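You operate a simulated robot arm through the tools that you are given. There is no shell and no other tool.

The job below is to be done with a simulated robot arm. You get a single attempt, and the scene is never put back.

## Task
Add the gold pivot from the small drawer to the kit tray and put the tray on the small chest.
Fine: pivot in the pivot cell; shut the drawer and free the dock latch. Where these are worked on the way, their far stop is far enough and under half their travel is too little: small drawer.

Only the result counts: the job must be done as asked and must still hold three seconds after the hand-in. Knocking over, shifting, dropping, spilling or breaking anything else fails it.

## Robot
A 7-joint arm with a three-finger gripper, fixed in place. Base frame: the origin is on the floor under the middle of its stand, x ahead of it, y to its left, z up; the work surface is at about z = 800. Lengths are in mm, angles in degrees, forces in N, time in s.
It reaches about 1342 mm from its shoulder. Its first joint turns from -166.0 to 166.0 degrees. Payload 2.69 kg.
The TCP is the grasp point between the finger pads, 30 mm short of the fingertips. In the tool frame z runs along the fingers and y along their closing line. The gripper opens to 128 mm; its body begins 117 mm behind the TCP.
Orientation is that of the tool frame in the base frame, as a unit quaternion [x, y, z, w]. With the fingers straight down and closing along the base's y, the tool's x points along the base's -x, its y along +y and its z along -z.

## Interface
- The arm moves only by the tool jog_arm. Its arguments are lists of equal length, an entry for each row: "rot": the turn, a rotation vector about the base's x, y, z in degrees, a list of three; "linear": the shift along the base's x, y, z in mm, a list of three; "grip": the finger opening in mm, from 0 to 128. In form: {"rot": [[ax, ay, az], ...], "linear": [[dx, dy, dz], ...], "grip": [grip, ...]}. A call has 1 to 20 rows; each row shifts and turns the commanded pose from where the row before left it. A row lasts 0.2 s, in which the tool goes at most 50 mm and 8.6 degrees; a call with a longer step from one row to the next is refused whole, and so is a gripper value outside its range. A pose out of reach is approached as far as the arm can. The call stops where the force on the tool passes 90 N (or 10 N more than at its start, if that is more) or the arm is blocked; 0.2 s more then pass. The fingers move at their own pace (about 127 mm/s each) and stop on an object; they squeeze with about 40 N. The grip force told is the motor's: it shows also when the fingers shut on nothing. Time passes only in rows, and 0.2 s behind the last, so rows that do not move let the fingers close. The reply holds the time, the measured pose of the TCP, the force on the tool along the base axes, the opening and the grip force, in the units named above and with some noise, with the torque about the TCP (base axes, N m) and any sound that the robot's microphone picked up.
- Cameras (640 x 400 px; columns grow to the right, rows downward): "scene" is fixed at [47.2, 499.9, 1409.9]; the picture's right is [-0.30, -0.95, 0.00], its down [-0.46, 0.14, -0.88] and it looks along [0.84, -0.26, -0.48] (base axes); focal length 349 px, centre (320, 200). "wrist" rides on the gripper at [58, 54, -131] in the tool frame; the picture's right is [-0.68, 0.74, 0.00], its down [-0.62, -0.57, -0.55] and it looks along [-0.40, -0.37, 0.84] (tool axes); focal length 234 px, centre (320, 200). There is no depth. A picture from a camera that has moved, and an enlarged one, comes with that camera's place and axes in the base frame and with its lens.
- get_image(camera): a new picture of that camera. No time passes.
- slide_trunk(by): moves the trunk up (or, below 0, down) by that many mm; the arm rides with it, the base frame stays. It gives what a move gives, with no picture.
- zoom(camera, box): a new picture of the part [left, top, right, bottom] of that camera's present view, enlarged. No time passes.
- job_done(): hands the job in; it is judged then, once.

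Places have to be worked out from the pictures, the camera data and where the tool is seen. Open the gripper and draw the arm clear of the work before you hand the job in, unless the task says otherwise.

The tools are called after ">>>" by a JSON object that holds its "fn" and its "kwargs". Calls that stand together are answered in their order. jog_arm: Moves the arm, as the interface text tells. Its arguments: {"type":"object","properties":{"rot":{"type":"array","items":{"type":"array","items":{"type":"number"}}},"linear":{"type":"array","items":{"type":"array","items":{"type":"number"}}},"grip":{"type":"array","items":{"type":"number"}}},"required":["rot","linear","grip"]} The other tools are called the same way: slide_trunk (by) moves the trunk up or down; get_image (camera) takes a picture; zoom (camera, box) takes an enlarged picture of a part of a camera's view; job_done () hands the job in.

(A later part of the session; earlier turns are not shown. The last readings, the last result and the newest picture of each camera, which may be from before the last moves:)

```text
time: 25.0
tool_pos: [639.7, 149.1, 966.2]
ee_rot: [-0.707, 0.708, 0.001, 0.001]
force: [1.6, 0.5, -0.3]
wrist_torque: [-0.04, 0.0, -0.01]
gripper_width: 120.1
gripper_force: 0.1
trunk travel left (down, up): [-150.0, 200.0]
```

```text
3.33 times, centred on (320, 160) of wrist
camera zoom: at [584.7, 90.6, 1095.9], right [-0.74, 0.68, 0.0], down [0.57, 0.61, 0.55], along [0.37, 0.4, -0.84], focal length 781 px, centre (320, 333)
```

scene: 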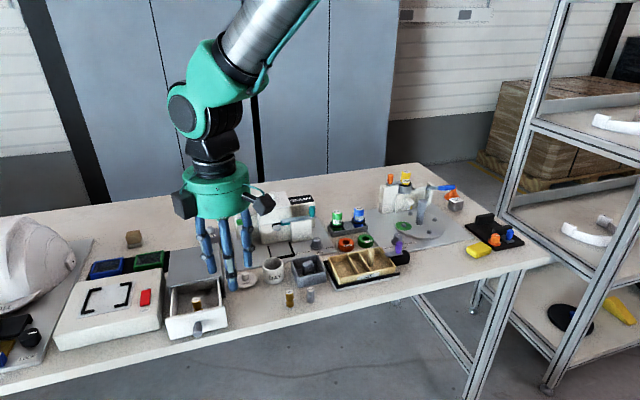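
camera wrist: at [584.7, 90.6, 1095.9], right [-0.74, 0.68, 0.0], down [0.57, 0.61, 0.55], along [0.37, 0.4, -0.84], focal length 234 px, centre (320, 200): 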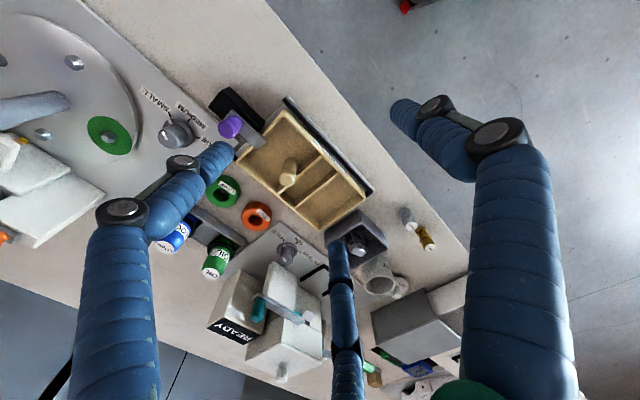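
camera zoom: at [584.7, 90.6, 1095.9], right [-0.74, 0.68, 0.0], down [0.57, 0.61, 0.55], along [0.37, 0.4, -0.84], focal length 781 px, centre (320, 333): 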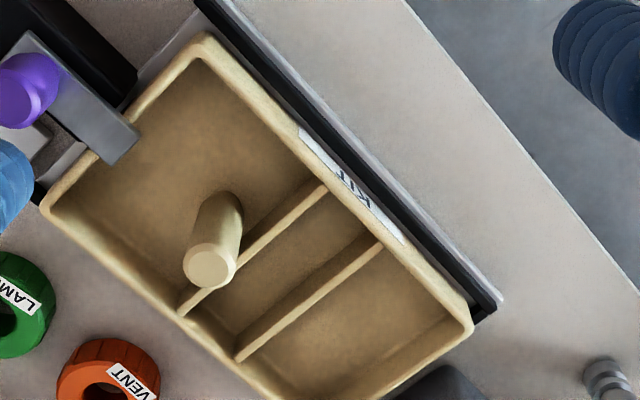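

The tray's layout is clear: a big right cell with a handle-like post, a narrow middle cell, and a left cell. I go lower to look for markings on the cell floors.

>>> {"fn": "jog_arm", "kwargs": {"rot": [[0, 0, 0], [0, 0, 0]], "linear": [[5, 10, -30], [5, 10, -30]], "grip": [120, 120]}}

>>> {"fn": "zoom", "kwargs": {"camera": "wrist", "box": [220, 60, 320, 160]}}

>>> {"fn": "zoom", "kwargs": {"camera": "wrist", "box": [290, 110, 390, 210]}}

>>> {"fn": "zoom", "kwargs": {"camera": "wrist", "box": [170, 50, 290, 150]}}

```text
time: 25.6
tool_pos: [650.9, 168.6, 905.8]
ee_rot: [-0.707, 0.708, 0.001, 0.001]
force: [0.0, -0.5, 1.0]
wrist_torque: [-0.04, -0.01, -0.01]
gripper_width: 120.2
gripper_force: 0.1
trunk travel left (down, up): [-150.0, 200.0]
```

```text
4.00 times, centred on (270, 110) of wrist
camera zoom: at [596.1, 109.9, 1034.9], right [-0.74, 0.68, 0.0], down [0.57, 0.61, 0.55], along [0.37, 0.4, -0.84], focal length 937 px, centre (520, 560)
```

zoom: 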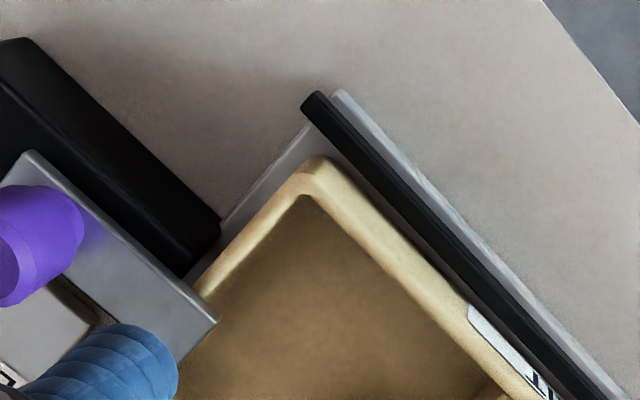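

```text
4.00 times, centred on (340, 160) of wrist
camera zoom: at [596.1, 109.9, 1034.9], right [-0.74, 0.68, 0.0], down [0.57, 0.61, 0.55], along [0.37, 0.4, -0.84], focal length 937 px, centre (240, 360)
```

zoom: 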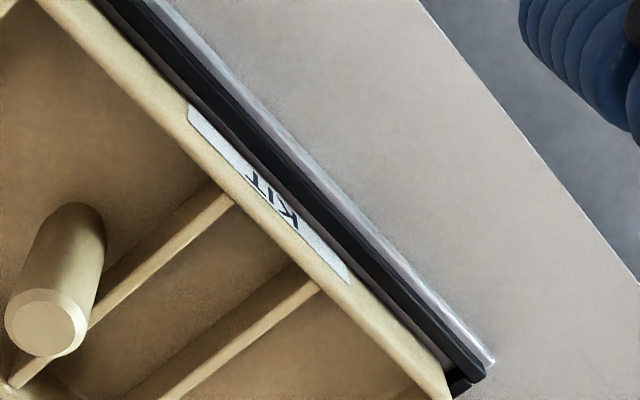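

```text
4.00 times, centred on (230, 100) of wrist
camera zoom: at [596.1, 109.9, 1034.9], right [-0.74, 0.68, 0.0], down [0.57, 0.61, 0.55], along [0.37, 0.4, -0.84], focal length 937 px, centre (680, 600)
```

zoom: 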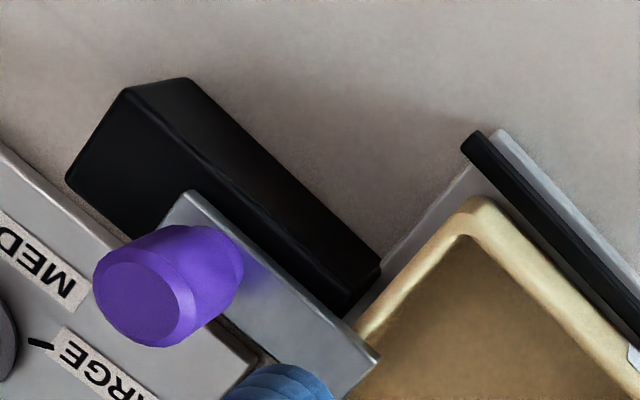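

The rim works out at about z 821: tray spans x 655–744, y 107–264, dividers at y≈176.5 and 208.5, handle post at about (698, 158) with top z≈862. I check the narrow and left cells for any mark.

>>> {"fn": "zoom", "kwargs": {"camera": "wrist", "box": [230, 120, 370, 240]}}

>>> {"fn": "get_image", "kwargs": {"camera": "scene"}}

```text
3.33 times, centred on (300, 180) of wrist
camera zoom: at [596.1, 109.9, 1034.9], right [-0.74, 0.68, 0.0], down [0.57, 0.61, 0.55], along [0.37, 0.4, -0.84], focal length 781 px, centre (387, 267)
```

zoom: 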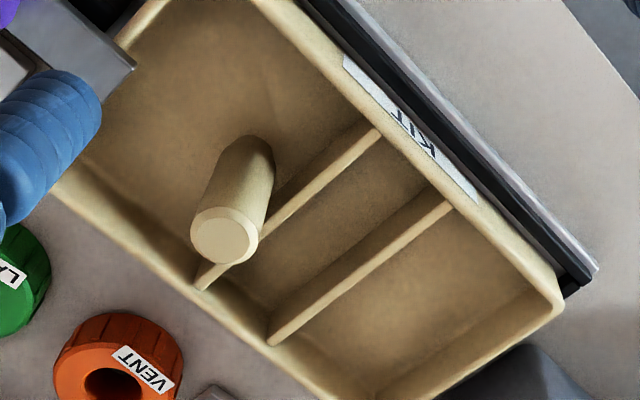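

```text
taken
```

scene: 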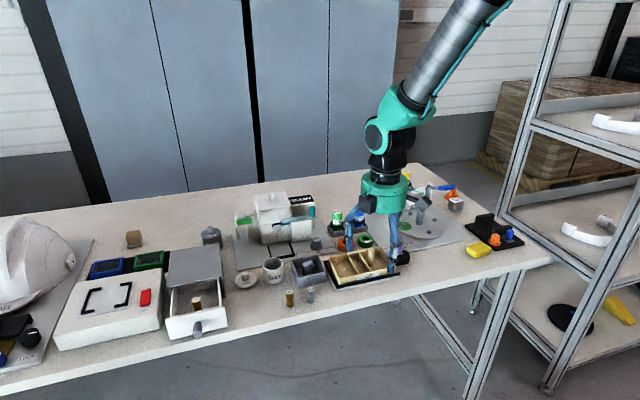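

No markings on the floors; the narrow 27 mm middle cell (y 179–206) suits the 16 mm pivot, the post is the tray's lifting handle. I return over the drawer, turning back to the home yaw on the way, to fetch the pivot.

>>> {"fn": "jog_arm", "kwargs": {"rot": [[0, 0, -8.2], [0, 0, -8.2], [0, 0, -8.2], [0, 0, -8.2], [0, 0, -8.2], [0, 0, -8.2], [0, 0, -8.2], [0, 0, -8.2], [0, 0, -8.2], [0, 0, -8.2], [0, 0, -8]], "linear": [[-4.7, 30, 30], [-4.7, 40, 25], [-4.7, 45, 0], [-4.7, 45, 0], [-4.7, 45, 0], [-4.7, 45, 0], [-4.7, 45, 0], [-4.7, 45, 0], [-4.7, 45, 0], [-4.7, 45, 0], [-4.7, 44, 0]], "grip": [120, 120, 120, 120, 120, 120, 120, 120, 120, 120, 120]}}

>>> {"fn": "get_image", "kwargs": {"camera": "wrist"}}

>>> {"fn": "zoom", "kwargs": {"camera": "wrist", "box": [240, 130, 400, 250]}}

```text
time: 28.0
tool_pos: [599.6, 645.3, 962.7]
ee_rot: [0.002, 1.0, 0.0, 0.001]
force: [0.6, -0.7, -0.7]
wrist_torque: [0.01, 0.0, 0.03]
gripper_width: 119.8
gripper_force: 0.1
trunk travel left (down, up): [-150.0, 200.0]
```

```text
taken
camera wrist: at [540.0, 698.0, 1091.5], right [0.68, 0.73, 0.0], down [0.61, -0.57, 0.55], along [0.4, -0.37, -0.84], focal length 234 px, centre (320, 200)
```

wrist: 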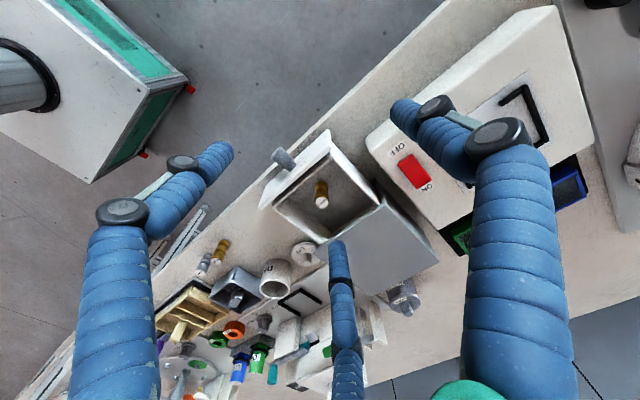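

```text
3.33 times, centred on (320, 190) of wrist
camera zoom: at [540.0, 698.0, 1091.5], right [0.68, 0.73, 0.0], down [0.61, -0.57, 0.55], along [0.4, -0.37, -0.84], focal length 781 px, centre (320, 233)
```

zoom: 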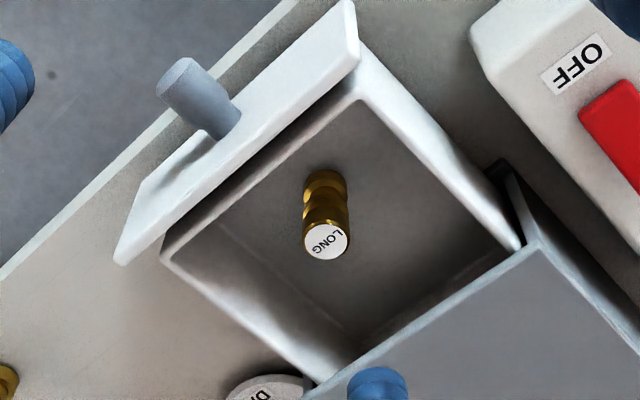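

Triangulating both views puts the pivot top at (659, 591, 851). I move above it with the grip narrowed to 30 mm and check alignment.

>>> {"fn": "jog_arm", "kwargs": {"rot": [[0, 0, 0], [0, 0, 0], [0, 0, 0], [0, 0, 0], [0, 0, 0]], "linear": [[20.5, -18.1, 0], [20.5, -18.1, 0], [20.5, -18.1, -20], [0, 0, -20], [0, 0, -18]], "grip": [80, 50, 30, 30, 30]}}

>>> {"fn": "zoom", "kwargs": {"camera": "wrist", "box": [230, 110, 390, 230]}}

>>> {"fn": "zoom", "kwargs": {"camera": "scene", "box": [150, 220, 250, 320]}}

```text
time: 29.2
tool_pos: [660.3, 587.8, 900.9]
ee_rot: [0.001, 1.0, 0.0, 0.001]
force: [0.5, -0.3, 0.2]
wrist_torque: [0.02, 0.02, 0.03]
gripper_width: 30.0
gripper_force: 0.1
trunk travel left (down, up): [-150.0, 200.0]
```

```text
3.33 times, centred on (310, 170) of wrist
camera zoom: at [601.8, 640.5, 1031.4], right [0.68, 0.74, 0.0], down [0.61, -0.57, 0.55], along [0.41, -0.37, -0.84], focal length 781 px, centre (353, 300)
```

zoom: 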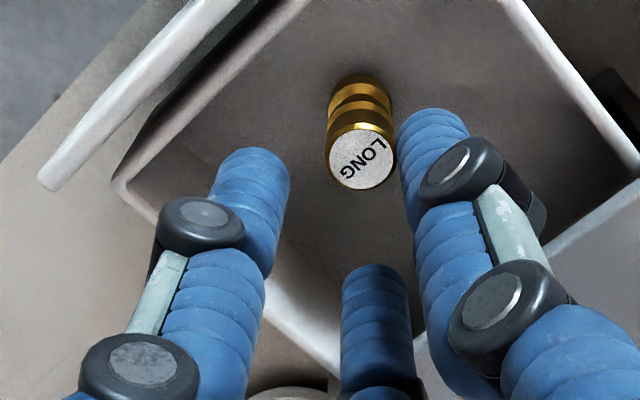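

```text
4.00 times, centred on (200, 270) of scene
camera zoom: at [47.2, 499.9, 1409.9], right [-0.3, -0.95, 0.0], down [-0.46, 0.14, -0.88], along [0.84, -0.26, -0.48], focal length 1396 px, centre (800, -80)
```

zoom: 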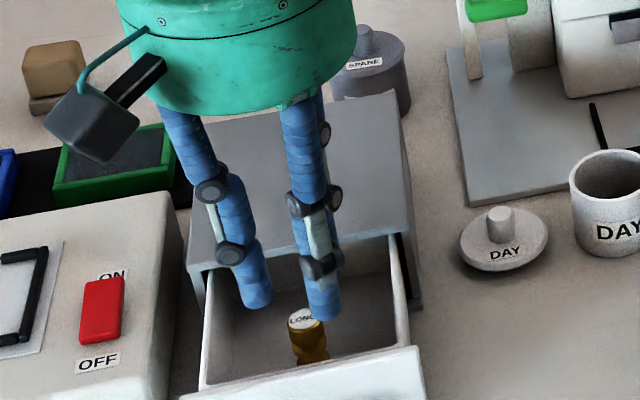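

The pivot is right below, at (659.4, 590.5). I centre on it and descend to TCP z≈855, then close.

>>> {"fn": "jog_arm", "kwargs": {"rot": [[0, 0, 0], [0, 0, 0], [0, 0, 0], [0, 0, 0], [0, 0, 0], [0, 0, 0]], "linear": [[1, 2.7, -15], [0, 0, -15], [0, 0, -16], [0, 0, 0], [0, 0, 0], [0, 0, 0]], "grip": [30, 30, 30, 5, 5, 5]}}

>>> {"fn": "zoom", "kwargs": {"camera": "wrist", "box": [230, 110, 390, 230]}}

>>> {"fn": "zoom", "kwargs": {"camera": "scene", "box": [150, 220, 250, 320]}}

```text
time: 30.6
tool_pos: [660.7, 591.3, 855.6]
ee_rot: [0.001, 1.0, 0.0, 0.0]
force: [-0.5, 0.0, -0.1]
wrist_torque: [-0.01, 0.01, -0.01]
gripper_width: 16.3
gripper_force: 39.9
trunk travel left (down, up): [-150.0, 200.0]
```

```text
3.33 times, centred on (310, 170) of wrist
camera zoom: at [601.3, 645.0, 985.2], right [0.68, 0.74, 0.0], down [0.61, -0.57, 0.55], along [0.4, -0.37, -0.84], focal length 781 px, centre (353, 300)
```

zoom: 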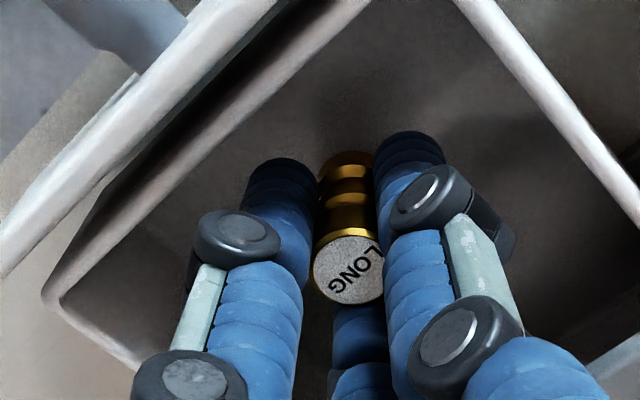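

```text
4.00 times, centred on (200, 270) of scene
camera zoom: at [47.2, 499.9, 1409.9], right [-0.3, -0.95, 0.0], down [-0.46, 0.14, -0.88], along [0.84, -0.26, -0.48], focal length 1396 px, centre (800, -80)
```

zoom: 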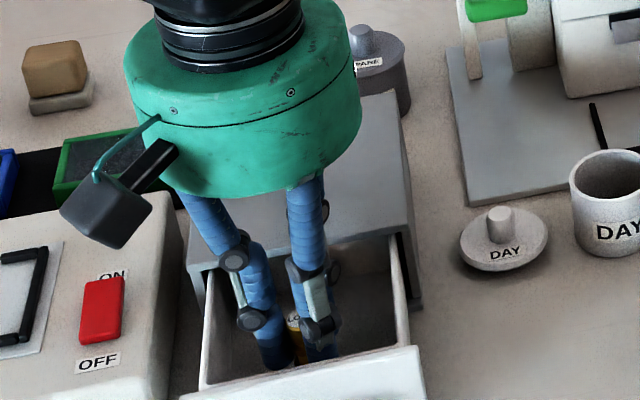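

Gripped at 16.3 mm with 40 N. I lift straight up and check that the pivot is held.

>>> {"fn": "jog_arm", "kwargs": {"rot": [[0, 0, 0], [0, 0, 0], [0, 0, 0], [0, 0, 0]], "linear": [[0, 0, 10], [0, 0, 25], [0, 0, 35], [0, 0, 35]], "grip": [5, 5, 5, 5]}}

>>> {"fn": "zoom", "kwargs": {"camera": "scene", "box": [150, 220, 250, 320]}}

>>> {"fn": "zoom", "kwargs": {"camera": "wrist", "box": [230, 110, 390, 230]}}

```text
time: 31.6
tool_pos: [661.7, 589.2, 959.7]
ee_rot: [0.0, 1.0, 0.001, 0.001]
force: [1.1, -0.2, -0.6]
wrist_torque: [0.03, -0.01, -0.01]
gripper_width: 16.6
gripper_force: 39.7
trunk travel left (down, up): [-150.0, 200.0]
```

```text
4.00 times, centred on (200, 270) of scene
camera zoom: at [47.2, 499.9, 1409.9], right [-0.3, -0.95, 0.0], down [-0.46, 0.14, -0.88], along [0.84, -0.26, -0.48], focal length 1396 px, centre (800, -80)
```

zoom: 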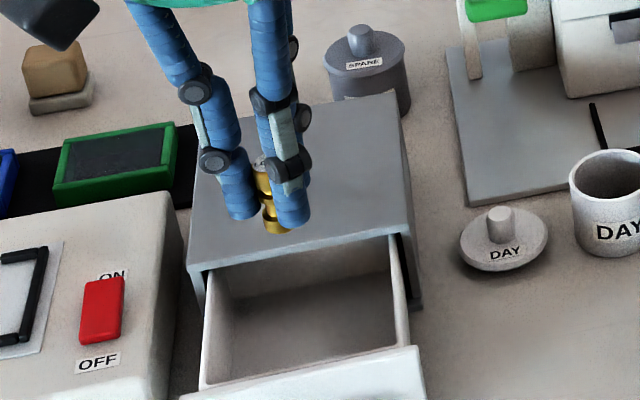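

```text
3.33 times, centred on (310, 170) of wrist
camera zoom: at [603.1, 643.7, 1088.9], right [0.68, 0.74, 0.0], down [0.61, -0.57, 0.55], along [0.4, -0.37, -0.84], focal length 781 px, centre (353, 300)
```

zoom: 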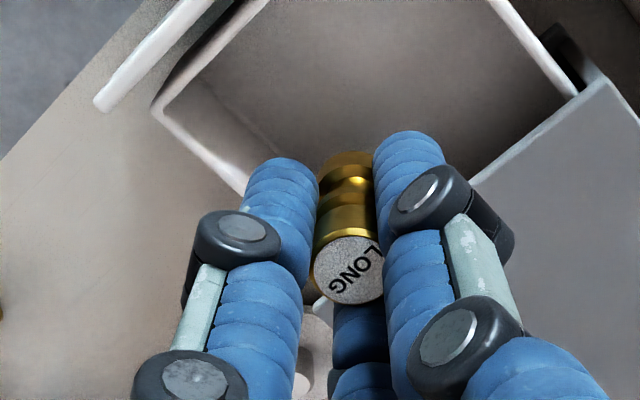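

The pivot is held upright, its bottom about 47 mm below the TCP. I carry it over the narrow middle cell, aiming at (676, 192.5) so that it stays out of the way of a later grip on the handle post.

>>> {"fn": "jog_arm", "kwargs": {"rot": [[0, 0, 0], [0, 0, 0], [0, 0, 0], [0, 0, 0], [0, 0, 0], [0, 0, 0], [0, 0, 0], [0, 0, 0], [0, 0, 0], [0, 0, 0], [0, 0, 0]], "linear": [[1.5, -36, 0], [1.5, -36, 0], [1.5, -36, 0], [1.5, -36, 0], [1.5, -36, 0], [1.5, -36, 0], [1.5, -36, 0], [1.5, -36, 0], [1.5, -36, 0], [1, -36, -20], [0, -36.7, -30]], "grip": [5, 5, 5, 5, 5, 5, 5, 5, 5, 5, 5]}}

>>> {"fn": "zoom", "kwargs": {"camera": "wrist", "box": [200, 80, 400, 230]}}

>>> {"fn": "zoom", "kwargs": {"camera": "scene", "box": [310, 210, 430, 300]}}

```text
time: 34.0
tool_pos: [676.8, 192.3, 910.3]
ee_rot: [0.001, 1.0, -0.001, 0.001]
force: [-0.1, 0.2, -0.1]
wrist_torque: [-0.02, -0.02, 0.0]
gripper_width: 16.2
gripper_force: 40.5
trunk travel left (down, up): [-150.0, 200.0]
```

```text
2.67 times, centred on (300, 155) of wrist
camera zoom: at [618.6, 245.8, 1039.7], right [0.68, 0.74, 0.0], down [0.61, -0.57, 0.55], along [0.41, -0.37, -0.84], focal length 624 px, centre (373, 320)
```

zoom: 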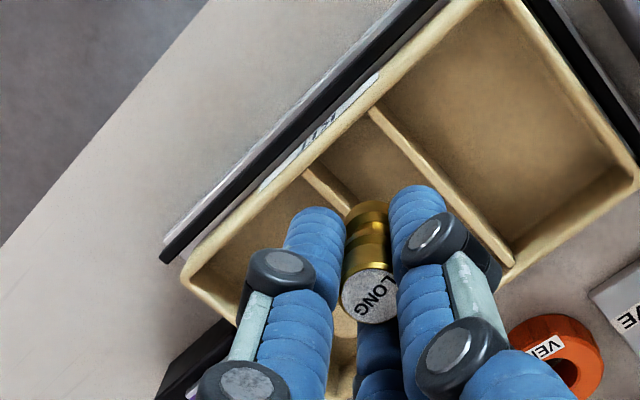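

```text
4.44 times, centred on (370, 255) of scene
camera zoom: at [47.2, 499.9, 1409.9], right [-0.3, -0.95, 0.0], down [-0.46, 0.14, -0.88], along [0.84, -0.26, -0.48], focal length 1552 px, centre (98, -44)
```

zoom: 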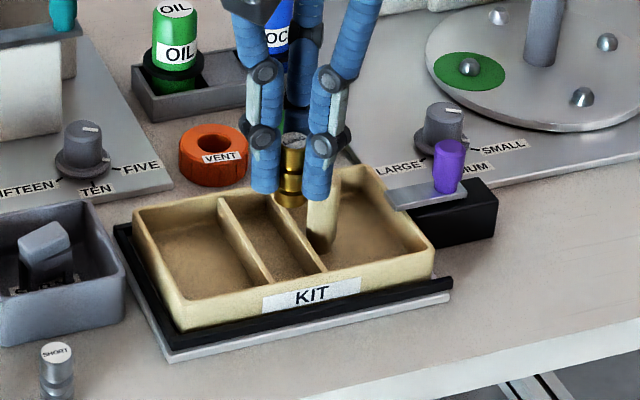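

Dividers measure y≈175.5 and 207, so the cell's middle is y≈191.5 — well aligned. I descend carefully toward the cell floor.

>>> {"fn": "jog_arm", "kwargs": {"rot": [[0, 0, 0], [0, 0, 0], [0, 0, 0]], "linear": [[0, -0.7, -18], [0, 0, -18], [0, 0, -8]], "grip": [5, 5, 5]}}

>>> {"fn": "zoom", "kwargs": {"camera": "wrist", "box": [200, 80, 400, 230]}}

>>> {"fn": "zoom", "kwargs": {"camera": "scene", "box": [310, 210, 430, 300]}}

```text
time: 34.8
tool_pos: [675.6, 190.9, 865.8]
ee_rot: [0.001, 1.0, 0.0, 0.002]
force: [0.1, 1.0, 0.0]
wrist_torque: [-0.01, 0.02, 0.01]
gripper_width: 16.1
gripper_force: 40.6
trunk travel left (down, up): [-150.0, 200.0]
```

```text
2.67 times, centred on (300, 155) of wrist
camera zoom: at [617.6, 245.6, 995.1], right [0.68, 0.74, 0.0], down [0.61, -0.57, 0.55], along [0.4, -0.37, -0.84], focal length 624 px, centre (373, 320)
```

zoom: 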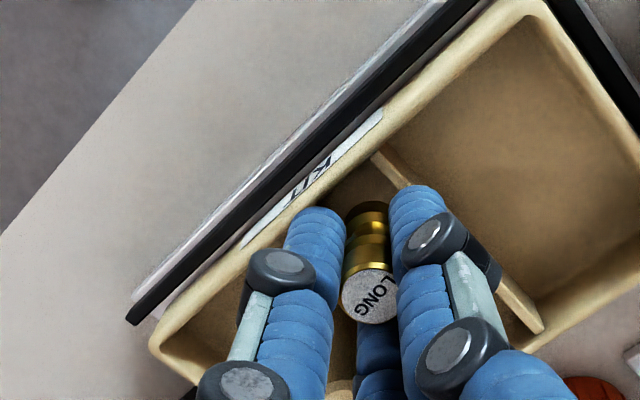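

```text
4.44 times, centred on (370, 255) of scene
camera zoom: at [47.2, 499.9, 1409.9], right [-0.3, -0.95, 0.0], down [-0.46, 0.14, -0.88], along [0.84, -0.26, -0.48], focal length 1552 px, centre (98, -44)
```

zoom: 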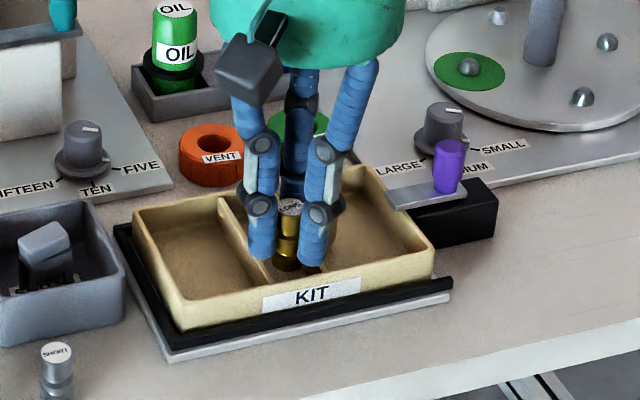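

Still free at z 866 and well placed between the dividers. I continue down in small steps, watching for contact.

>>> {"fn": "jog_arm", "kwargs": {"rot": [[0, 0, 0], [0, 0, 0], [0, 0, 0]], "linear": [[0, 0.4, -3], [0, 0, -3], [0, 0, -2]], "grip": [5, 5, 5]}}

>>> {"fn": "zoom", "kwargs": {"camera": "scene", "box": [340, 230, 420, 290]}}

```text
time: 35.6
tool_pos: [675.9, 193.1, 858.9]
ee_rot: [0.001, 1.0, 0.0, 0.0]
force: [-0.1, 0.3, -0.3]
wrist_torque: [0.04, 0.01, 0.0]
gripper_width: 16.5
gripper_force: 39.9
trunk travel left (down, up): [-150.0, 200.0]
```

```text
6.67 times, centred on (380, 260) of scene
camera zoom: at [47.2, 499.9, 1409.9], right [-0.3, -0.95, 0.0], down [-0.46, 0.14, -0.88], along [0.84, -0.26, -0.48], focal length 2327 px, centre (-80, -200)
```

zoom: 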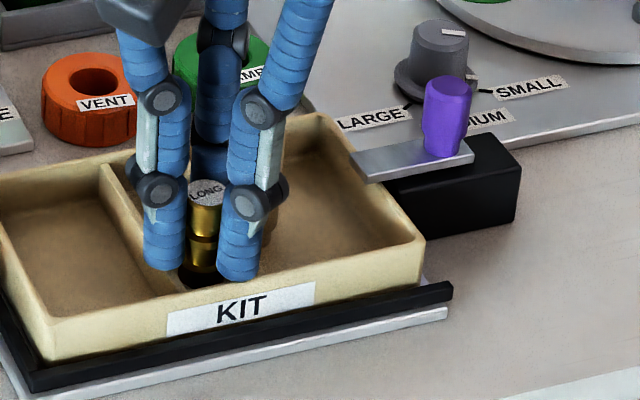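

No contact yet at 858.9. I go on down a few mm more.

>>> {"fn": "jog_arm", "kwargs": {"rot": [[0, 0, 0], [0, 0, 0]], "linear": [[0, -0.6, -2], [0, -0.5, -1.5]], "grip": [5, 5]}}

>>> {"fn": "jog_arm", "kwargs": {"rot": [[0, 0, 0]], "linear": [[0, 0, -1.5]], "grip": [5]}}

```text
time: 36.2
tool_pos: [676.3, 193.5, 857.7]
ee_rot: [0.0, 1.0, 0.0, 0.003]
force: [-0.3, 3.2, 13.8]
wrist_torque: [-0.04, 0.3, -0.04]
gripper_width: 15.9
gripper_force: 39.8
trunk travel left (down, up): [-150.0, 200.0]
```

```text
time: 36.6
tool_pos: [675.8, 191.9, 858.0]
ee_rot: [0.001, 1.0, 0.001, 0.003]
force: [-5.6, -1.5, 34.6]
wrist_torque: [-0.27, 0.81, 0.0]
gripper_width: 15.9
gripper_force: 39.5
trunk travel left (down, up): [-150.0, 200.0]
```

Contact at z 858 with torque pointing to the −x finger: it is sitting on the tray's front rim. I back up a bit, move 12 mm further in +x, and lower again.

>>> {"fn": "jog_arm", "kwargs": {"rot": [[0, 0, 0], [0, 0, 0], [0, 0, 0], [0, 0, 0]], "linear": [[0, 0, 6], [6, 0, 0], [6, 0, 0], [0, 0, -3]], "grip": [5, 5, 5, 5]}}

>>> {"fn": "zoom", "kwargs": {"camera": "wrist", "box": [200, 80, 400, 230]}}

>>> {"fn": "zoom", "kwargs": {"camera": "scene", "box": [340, 230, 420, 290]}}

```text
time: 37.6
tool_pos: [687.6, 191.8, 857.4]
ee_rot: [0.001, 1.0, -0.001, 0.0]
force: [-0.6, 0.0, 0.3]
wrist_torque: [-0.04, 0.02, 0.0]
gripper_width: 15.8
gripper_force: 40.2
trunk travel left (down, up): [-150.0, 200.0]
```

```text
2.67 times, centred on (300, 155) of wrist
camera zoom: at [628.9, 246.3, 986.4], right [0.68, 0.74, 0.0], down [0.61, -0.57, 0.55], along [0.4, -0.37, -0.84], focal length 624 px, centre (373, 320)
```

zoom: 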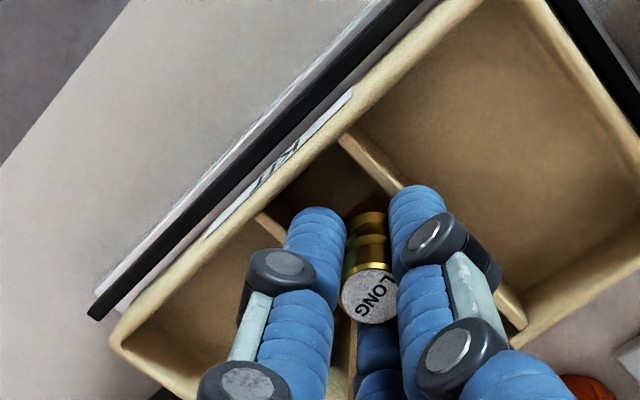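

```text
6.67 times, centred on (380, 260) of scene
camera zoom: at [47.2, 499.9, 1409.9], right [-0.3, -0.95, 0.0], down [-0.46, 0.14, -0.88], along [0.84, -0.26, -0.48], focal length 2327 px, centre (-80, -200)
```

zoom: 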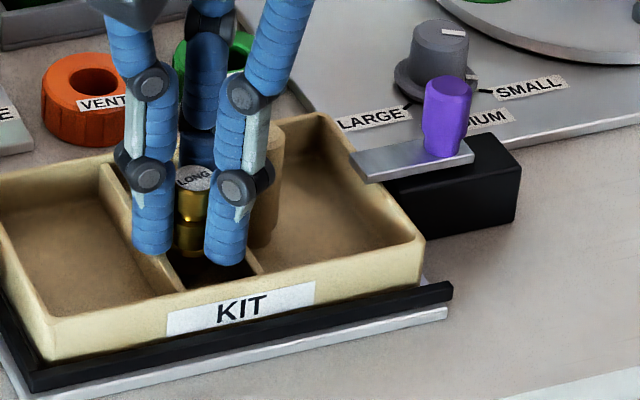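

Free at 857.4 now. I lower in 1.5 mm steps until the pivot touches the floor.

>>> {"fn": "jog_arm", "kwargs": {"rot": [[0, 0, 0]], "linear": [[0, 0, -2]], "grip": [5]}}

>>> {"fn": "jog_arm", "kwargs": {"rot": [[0, 0, 0]], "linear": [[0, 0, -1.5]], "grip": [5]}}

```text
time: 38.0
tool_pos: [687.2, 192.4, 855.1]
ee_rot: [0.001, 1.0, 0.0, 0.002]
force: [-1.9, -0.9, 11.2]
wrist_torque: [-0.15, 0.15, -0.03]
gripper_width: 16.1
gripper_force: 40.2
trunk travel left (down, up): [-150.0, 200.0]
```

```text
time: 38.4
tool_pos: [687.8, 192.2, 856.4]
ee_rot: [0.001, 1.0, 0.001, 0.002]
force: [-2.2, 1.0, 25.4]
wrist_torque: [-0.23, 0.18, -0.02]
gripper_width: 16.1
gripper_force: 39.4
trunk travel left (down, up): [-150.0, 200.0]
```

Contact again near z 856, now apparently fingertips on a divider top, with the pivot foot only a mm or two off the floor. I ease up 1 mm, look closely, and then release.

>>> {"fn": "jog_arm", "kwargs": {"rot": [[0, 0, 0]], "linear": [[0, 0, 2]], "grip": [5]}}

>>> {"fn": "zoom", "kwargs": {"camera": "scene", "box": [350, 240, 390, 275]}}

>>> {"fn": "zoom", "kwargs": {"camera": "wrist", "box": [280, 120, 350, 190]}}

```text
time: 38.8
tool_pos: [687.1, 192.3, 856.0]
ee_rot: [0.002, 1.0, 0.0, 0.002]
force: [4.7, 2.3, 14.1]
wrist_torque: [-0.09, -0.09, 0.05]
gripper_width: 16.1
gripper_force: 40.1
trunk travel left (down, up): [-150.0, 200.0]
```

```text
11.43 times, centred on (370, 258) of scene
camera zoom: at [47.2, 499.9, 1409.9], right [-0.3, -0.95, 0.0], down [-0.46, 0.14, -0.88], along [0.84, -0.26, -0.48], focal length 3990 px, centre (-251, -457)
```

zoom: 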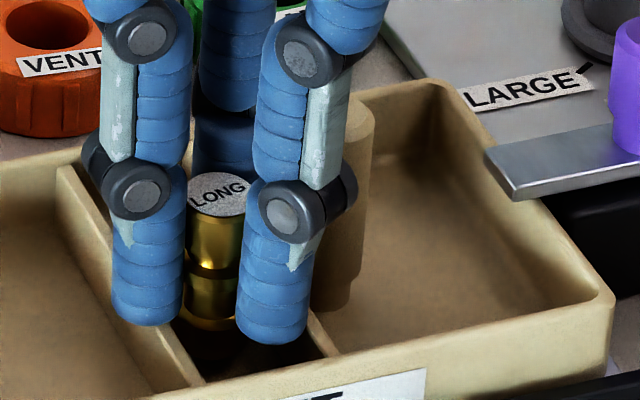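

```text
5.71 times, centred on (315, 155) of wrist
camera zoom: at [628.3, 246.2, 985.5], right [0.68, 0.74, 0.0], down [0.61, -0.57, 0.55], along [0.41, -0.37, -0.83], focal length 1338 px, centre (349, 457)
```

zoom: 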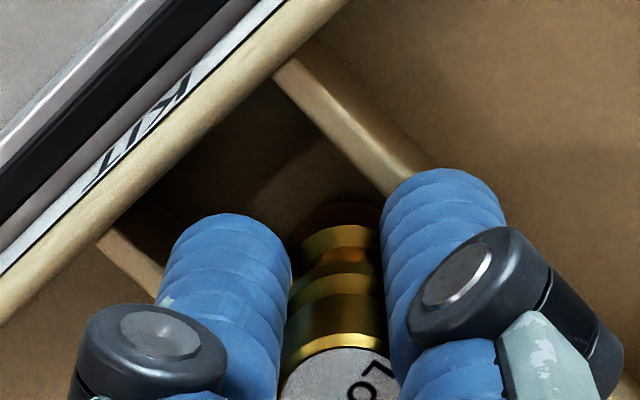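

The pivot is upright and within a few mm of the floor. I open the fingers gradually so it settles while still guided by them, then rise.

>>> {"fn": "jog_arm", "kwargs": {"rot": [[0, 0, 0], [0, 0, 0], [0, 0, 0], [0, 0, 0], [0, 0, 0], [0, 0, 0], [0, 0, 0], [0, 0, 0]], "linear": [[0, 0, 1], [0, 0, 0], [0, 0, 0], [0, 0, 0], [0, 0, 0], [0, 0, 0], [0, 0, 0], [0, 0, 0]], "grip": [16.2, 16.6, 17, 17.5, 18, 20, 24, 28]}}

>>> {"fn": "zoom", "kwargs": {"camera": "wrist", "box": [260, 100, 380, 200]}}

>>> {"fn": "zoom", "kwargs": {"camera": "scene", "box": [350, 240, 390, 275]}}

```text
time: 40.6
tool_pos: [686.3, 192.1, 857.6]
ee_rot: [0.001, 1.0, 0.0, 0.0]
force: [-1.3, 0.9, 7.0]
wrist_torque: [-0.06, 0.06, -0.03]
gripper_width: 27.4
gripper_force: 0.1
trunk travel left (down, up): [-150.0, 200.0]
```

```text
4.00 times, centred on (320, 150) of wrist
camera zoom: at [628.1, 246.3, 986.4], right [0.68, 0.74, 0.0], down [0.61, -0.57, 0.55], along [0.4, -0.37, -0.84], focal length 937 px, centre (320, 400)
```

zoom: 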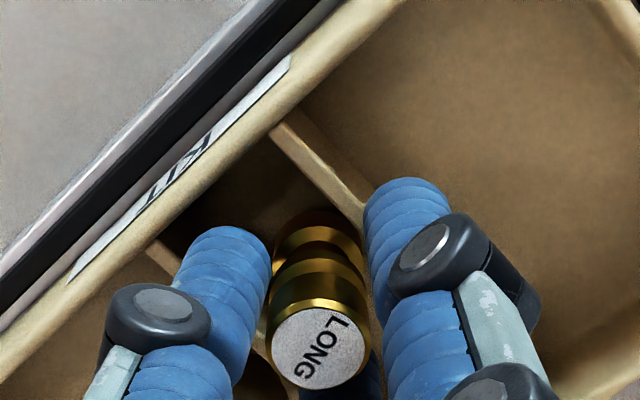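

```text
11.43 times, centred on (370, 258) of scene
camera zoom: at [47.2, 499.9, 1409.9], right [-0.3, -0.95, 0.0], down [-0.46, 0.14, -0.88], along [0.84, -0.26, -0.48], focal length 3990 px, centre (-251, -457)
```

zoom: 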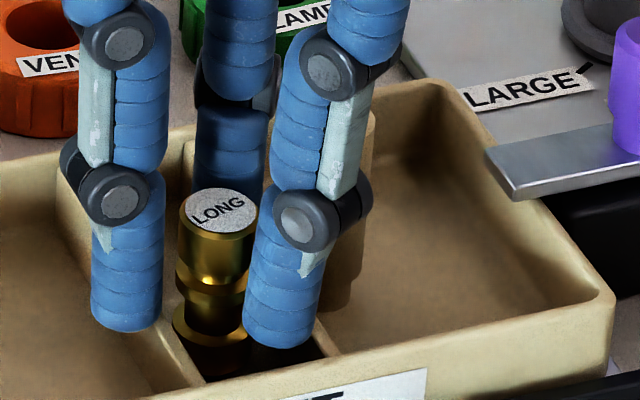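

The pivot dropped about 4 mm and stands in the cell. I rise straight up and verify it.

>>> {"fn": "jog_arm", "kwargs": {"rot": [[0, 0, 0], [0, 0, 0], [0, 0, 0], [0, 0, 0]], "linear": [[0, 0, 5], [0, 0, 15], [0, 0, 35], [0, 0, 45]], "grip": [29, 29, 29, 60]}}

>>> {"fn": "zoom", "kwargs": {"camera": "wrist", "box": [240, 90, 400, 210]}}

>>> {"fn": "zoom", "kwargs": {"camera": "scene", "box": [330, 225, 410, 285]}}

```text
time: 41.6
tool_pos: [688.0, 191.5, 957.4]
ee_rot: [0.001, 1.0, 0.0, 0.0]
force: [-0.1, -0.6, -0.3]
wrist_torque: [0.0, 0.01, 0.01]
gripper_width: 59.8
gripper_force: 0.0
trunk travel left (down, up): [-150.0, 200.0]
```

```text
3.33 times, centred on (320, 150) of wrist
camera zoom: at [629.2, 244.6, 1087.6], right [0.68, 0.74, 0.0], down [0.61, -0.57, 0.55], along [0.4, -0.37, -0.84], focal length 781 px, centre (320, 367)
```

zoom: 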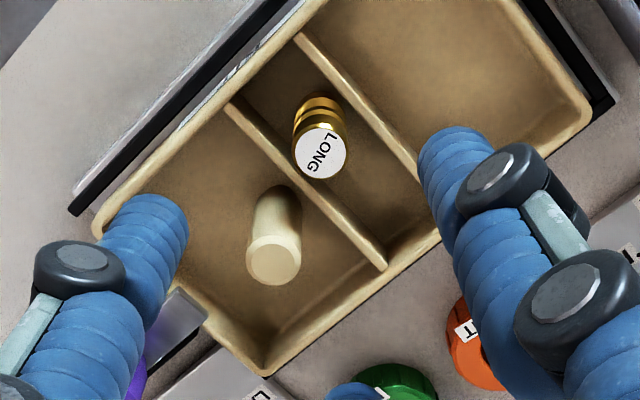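

```text
6.67 times, centred on (370, 255) of scene
camera zoom: at [47.2, 499.9, 1409.9], right [-0.3, -0.95, 0.0], down [-0.46, 0.14, -0.88], along [0.84, -0.26, -0.48], focal length 2327 px, centre (-13, -167)
```

zoom: 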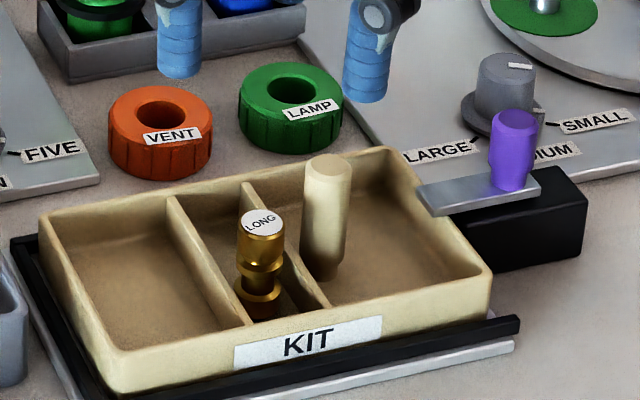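

The gold pivot stands upright in the narrow cell. Next I look closely at the purple dock latch, whose bar overhangs the tray's right rim.

>>> {"fn": "jog_arm", "kwargs": {"rot": [[0, 0, 0], [0, 0, 0]], "linear": [[-18, -30, -8], [-18, -30, -8]], "grip": [100, 120]}}

>>> {"fn": "zoom", "kwargs": {"camera": "wrist", "box": [240, 110, 400, 230]}}

>>> {"fn": "zoom", "kwargs": {"camera": "scene", "box": [375, 230, 425, 270]}}

```text
time: 42.2
tool_pos: [651.7, 131.9, 939.4]
ee_rot: [0.0, 1.0, 0.0, 0.001]
force: [-0.5, 0.0, -0.5]
wrist_torque: [-0.03, 0.04, 0.01]
gripper_width: 120.2
gripper_force: 0.0
trunk travel left (down, up): [-150.0, 200.0]
```

```text
3.33 times, centred on (320, 170) of wrist
camera zoom: at [593.5, 186.3, 1068.4], right [0.68, 0.74, 0.0], down [0.61, -0.57, 0.55], along [0.41, -0.37, -0.84], focal length 781 px, centre (320, 300)
```

zoom: 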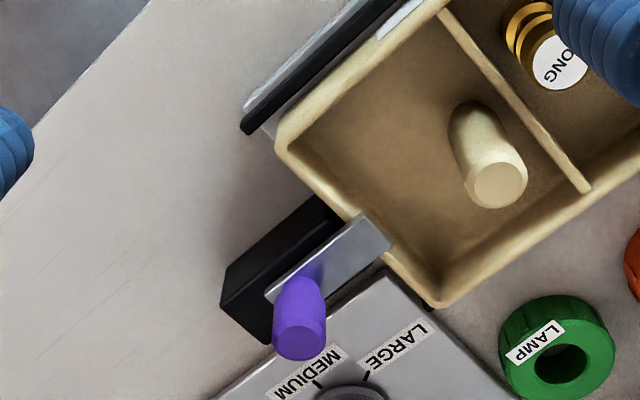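

```text
10.00 times, centred on (400, 250) of scene
camera zoom: at [47.2, 499.9, 1409.9], right [-0.3, -0.95, 0.0], down [-0.46, 0.14, -0.88], along [0.84, -0.26, -0.48], focal length 3491 px, centre (-480, -300)
```

zoom: 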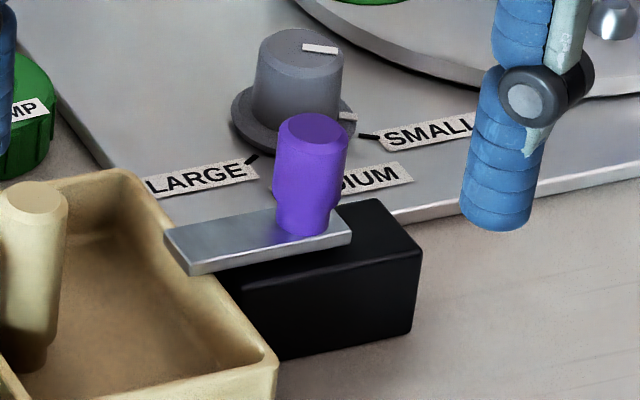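

The latch is a bar sliding on a longer black block, with a purple knob at about (697, 82), top z≈865. I'll push it in −y, away from the tray, with closed fingers placed between the knob and the post; I first position above.

>>> {"fn": "jog_arm", "kwargs": {"rot": [[0, 0, 0], [0, 0, 0], [0, 0, 0], [0, 0, 0], [0, 0, 0]], "linear": [[15, -4, 0], [15, -4, 0], [15, -4, 0], [0, 0, -20], [0, 0, -20]], "grip": [60, 20, 0, 0, 0]}}

>>> {"fn": "get_image", "kwargs": {"camera": "wrist"}}

>>> {"fn": "zoom", "kwargs": {"camera": "scene", "box": [350, 200, 450, 280]}}

```text
time: 43.4
tool_pos: [694.5, 118.4, 898.7]
ee_rot: [0.001, 1.0, 0.0, 0.001]
force: [-0.3, 0.2, 1.1]
wrist_torque: [-0.02, -0.01, 0.02]
gripper_width: 2.3
gripper_force: 31.2
trunk travel left (down, up): [-150.0, 200.0]
```

```text
taken
camera wrist: at [636.4, 172.5, 1028.5], right [0.68, 0.74, 0.0], down [0.61, -0.57, 0.55], along [0.41, -0.37, -0.84], focal length 234 px, centre (320, 200)
```

wrist: 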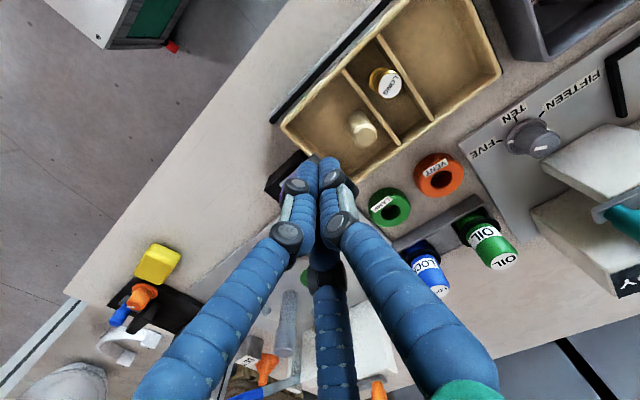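

```text
5.00 times, centred on (400, 240) of scene
camera zoom: at [47.2, 499.9, 1409.9], right [-0.3, -0.95, 0.0], down [-0.46, 0.14, -0.88], along [0.84, -0.26, -0.48], focal length 1745 px, centre (-80, 0)
```

zoom: 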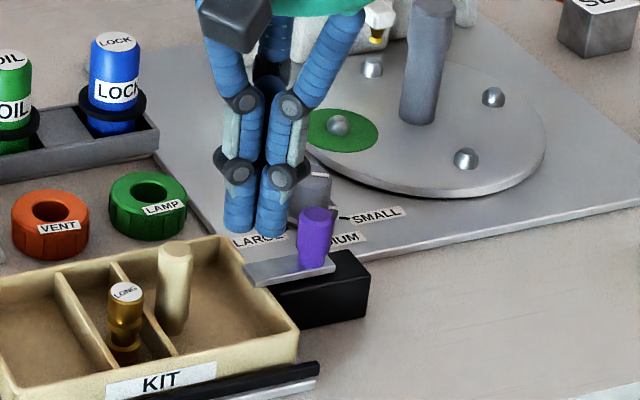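

The closed fingers are over the bar's inner end, clear of the knob. I descend 24 mm beside the knob and look.

>>> {"fn": "jog_arm", "kwargs": {"rot": [[0, 0, 0], [0, 0, 0], [0, 0, 0]], "linear": [[2, 0, -8], [0, 0, -8], [0, 0, -7]], "grip": [0, 0, 0]}}

>>> {"fn": "zoom", "kwargs": {"camera": "scene", "box": [360, 220, 430, 275]}}

>>> {"fn": "zoom", "kwargs": {"camera": "wrist", "box": [220, 90, 400, 230]}}

```text
time: 44.2
tool_pos: [696.9, 118.7, 875.7]
ee_rot: [0.001, 1.0, 0.0, 0.001]
force: [-0.6, 0.0, -0.2]
wrist_torque: [0.03, 0.02, 0.0]
gripper_width: 2.1
gripper_force: 31.8
trunk travel left (down, up): [-150.0, 200.0]
```

```text
7.27 times, centred on (395, 248) of scene
camera zoom: at [47.2, 499.9, 1409.9], right [-0.3, -0.95, 0.0], down [-0.46, 0.14, -0.88], along [0.84, -0.26, -0.48], focal length 2539 px, centre (-226, -146)
```

zoom: 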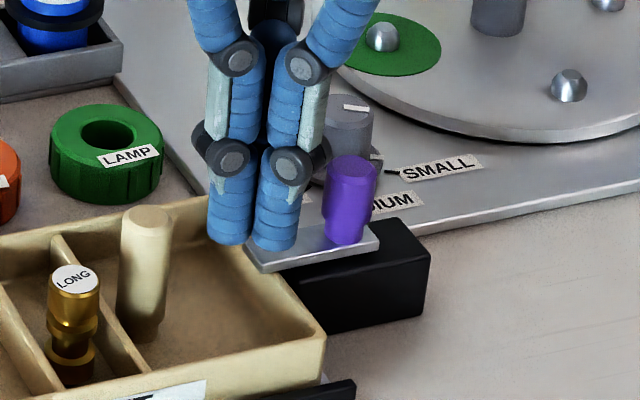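

```text
2.86 times, centred on (310, 160) of wrist
camera zoom: at [638.2, 173.0, 1005.0], right [0.68, 0.74, 0.0], down [0.61, -0.57, 0.55], along [0.4, -0.37, -0.84], focal length 669 px, centre (349, 314)
```

zoom: 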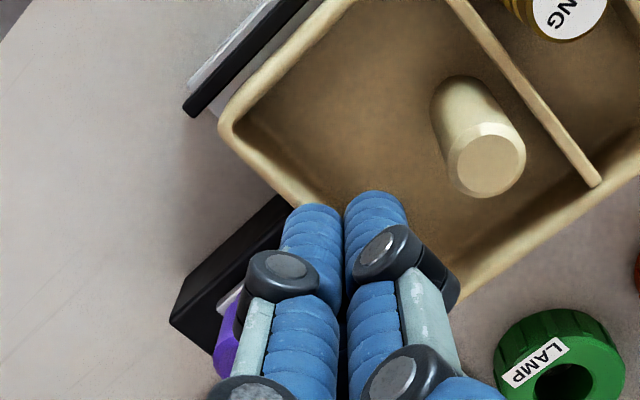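

The fingertips are on the knob's +y side at knob height, about 10 mm away. I push in −y in small steps.

>>> {"fn": "jog_arm", "kwargs": {"rot": [[0, 0, 0], [0, 0, 0], [0, 0, 0], [0, 0, 0]], "linear": [[0, -4, 0], [0, -4, 0], [0, -4, 0], [0, -4, 0]], "grip": [0, 0, 0, 0]}}

>>> {"fn": "zoom", "kwargs": {"camera": "scene", "box": [360, 220, 430, 275]}}

```text
time: 45.2
tool_pos: [698.2, 104.7, 876.6]
ee_rot: [0.001, 1.0, 0.001, 0.001]
force: [0.0, 1.5, -0.7]
wrist_torque: [-0.02, 0.03, -0.01]
gripper_width: 2.0
gripper_force: 31.8
trunk travel left (down, up): [-150.0, 200.0]
```

```text
7.27 times, centred on (395, 248) of scene
camera zoom: at [47.2, 499.9, 1409.9], right [-0.3, -0.95, 0.0], down [-0.46, 0.14, -0.88], along [0.84, -0.26, -0.48], focal length 2539 px, centre (-226, -146)
```

zoom: 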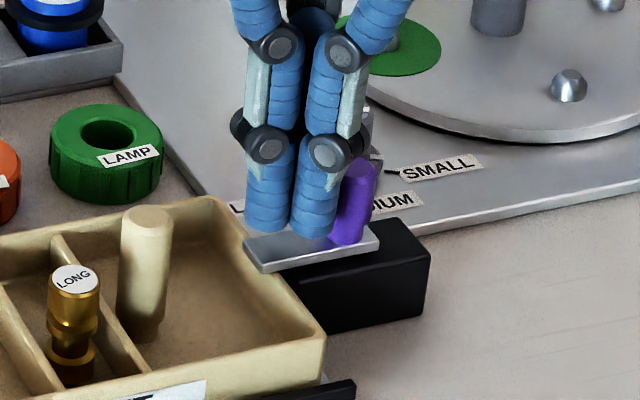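

Just about touching; the latch hasn't moved yet. I push on in steps and compare.

>>> {"fn": "jog_arm", "kwargs": {"rot": [[0, 0, 0], [0, 0, 0]], "linear": [[0, -4, 0], [0, -4, 0]], "grip": [0, 0]}}

>>> {"fn": "zoom", "kwargs": {"camera": "scene", "box": [360, 220, 430, 275]}}

>>> {"fn": "zoom", "kwargs": {"camera": "wrist", "box": [220, 90, 400, 230]}}

```text
time: 45.8
tool_pos: [697.6, 96.0, 877.7]
ee_rot: [0.001, 1.0, 0.001, 0.001]
force: [-0.2, -0.5, -0.2]
wrist_torque: [-0.02, -0.01, 0.01]
gripper_width: 2.3
gripper_force: 31.8
trunk travel left (down, up): [-150.0, 200.0]
```

```text
7.27 times, centred on (395, 248) of scene
camera zoom: at [47.2, 499.9, 1409.9], right [-0.3, -0.95, 0.0], down [-0.46, 0.14, -0.88], along [0.84, -0.26, -0.48], focal length 2539 px, centre (-226, -146)
```

zoom: 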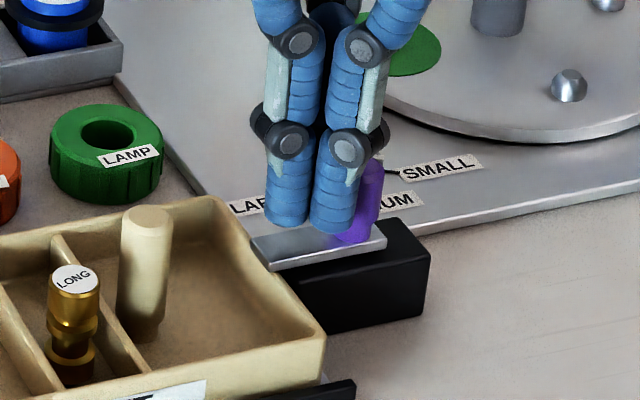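

```text
2.86 times, centred on (310, 160) of wrist
camera zoom: at [638.8, 150.3, 1007.3], right [0.68, 0.74, 0.0], down [0.61, -0.57, 0.55], along [0.4, -0.37, -0.84], focal length 669 px, centre (349, 314)
```

zoom: 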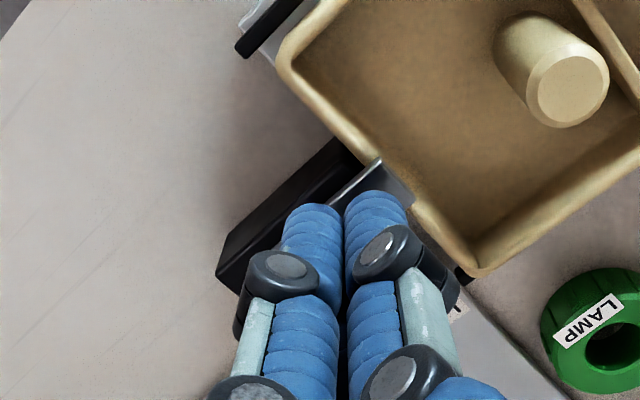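

The bar is sliding in −y with little force. I push further toward its stop.

>>> {"fn": "jog_arm", "kwargs": {"rot": [[0, 0, 0], [0, 0, 0], [0, 0, 0]], "linear": [[0, -4, 0], [0, -4, 0], [0, -4, 0]], "grip": [0, 0, 0]}}

>>> {"fn": "zoom", "kwargs": {"camera": "scene", "box": [360, 220, 430, 275]}}

>>> {"fn": "zoom", "kwargs": {"camera": "wrist", "box": [220, 90, 400, 230]}}

```text
time: 46.6
tool_pos: [698.1, 84.9, 878.4]
ee_rot: [0.001, 1.0, 0.0, 0.0]
force: [1.0, 1.8, 0.9]
wrist_torque: [-0.02, -0.01, 0.03]
gripper_width: 2.1
gripper_force: 31.6
trunk travel left (down, up): [-150.0, 200.0]
```

```text
7.27 times, centred on (395, 248) of scene
camera zoom: at [47.2, 499.9, 1409.9], right [-0.3, -0.95, 0.0], down [-0.46, 0.14, -0.88], along [0.84, -0.26, -0.48], focal length 2539 px, centre (-226, -146)
```

zoom: 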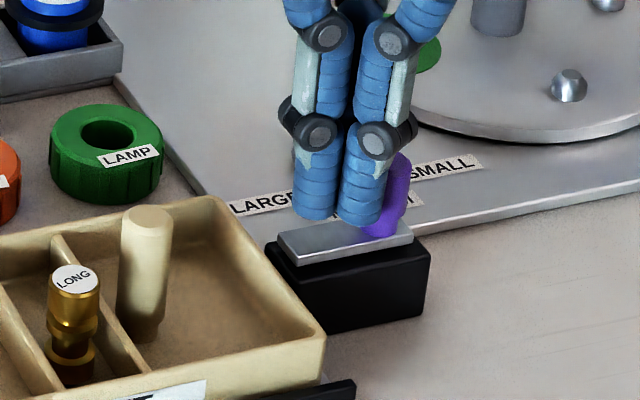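

```text
2.86 times, centred on (310, 160) of wrist
camera zoom: at [639.1, 139.1, 1007.7], right [0.68, 0.74, 0.0], down [0.61, -0.57, 0.55], along [0.4, -0.37, -0.84], focal length 669 px, centre (349, 314)
```

zoom: 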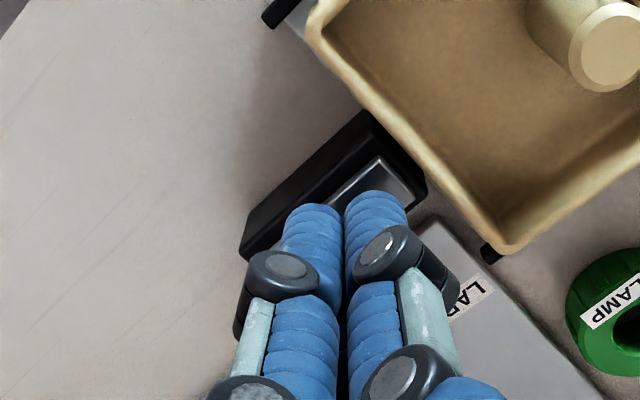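

The bar has cleared the tray rim. I push on a little to its far stop.

>>> {"fn": "jog_arm", "kwargs": {"rot": [[0, 0, 0], [0, 0, 0]], "linear": [[0, -4, -2], [0, -3, 0]], "grip": [0, 0]}}

>>> {"fn": "zoom", "kwargs": {"camera": "scene", "box": [360, 220, 430, 275]}}

```text
time: 47.2
tool_pos: [698.6, 81.9, 876.7]
ee_rot: [0.0, 1.0, 0.0, 0.003]
force: [3.6, 68.5, 9.5]
wrist_torque: [1.13, 0.12, 0.42]
gripper_width: 2.1
gripper_force: 31.5
trunk travel left (down, up): [-150.0, 200.0]
```

```text
7.27 times, centred on (395, 248) of scene
camera zoom: at [47.2, 499.9, 1409.9], right [-0.3, -0.95, 0.0], down [-0.46, 0.14, -0.88], along [0.84, -0.26, -0.48], focal length 2539 px, centre (-226, -146)
```

zoom: 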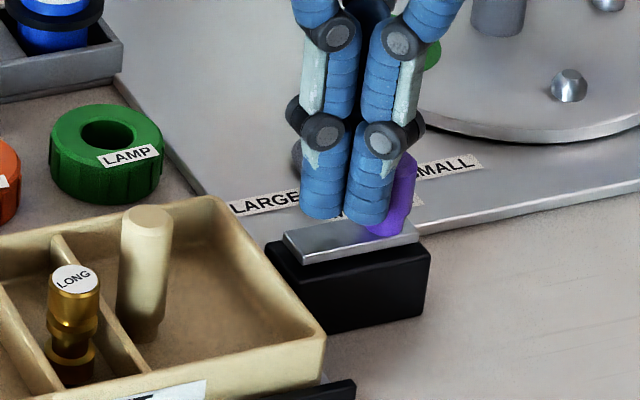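

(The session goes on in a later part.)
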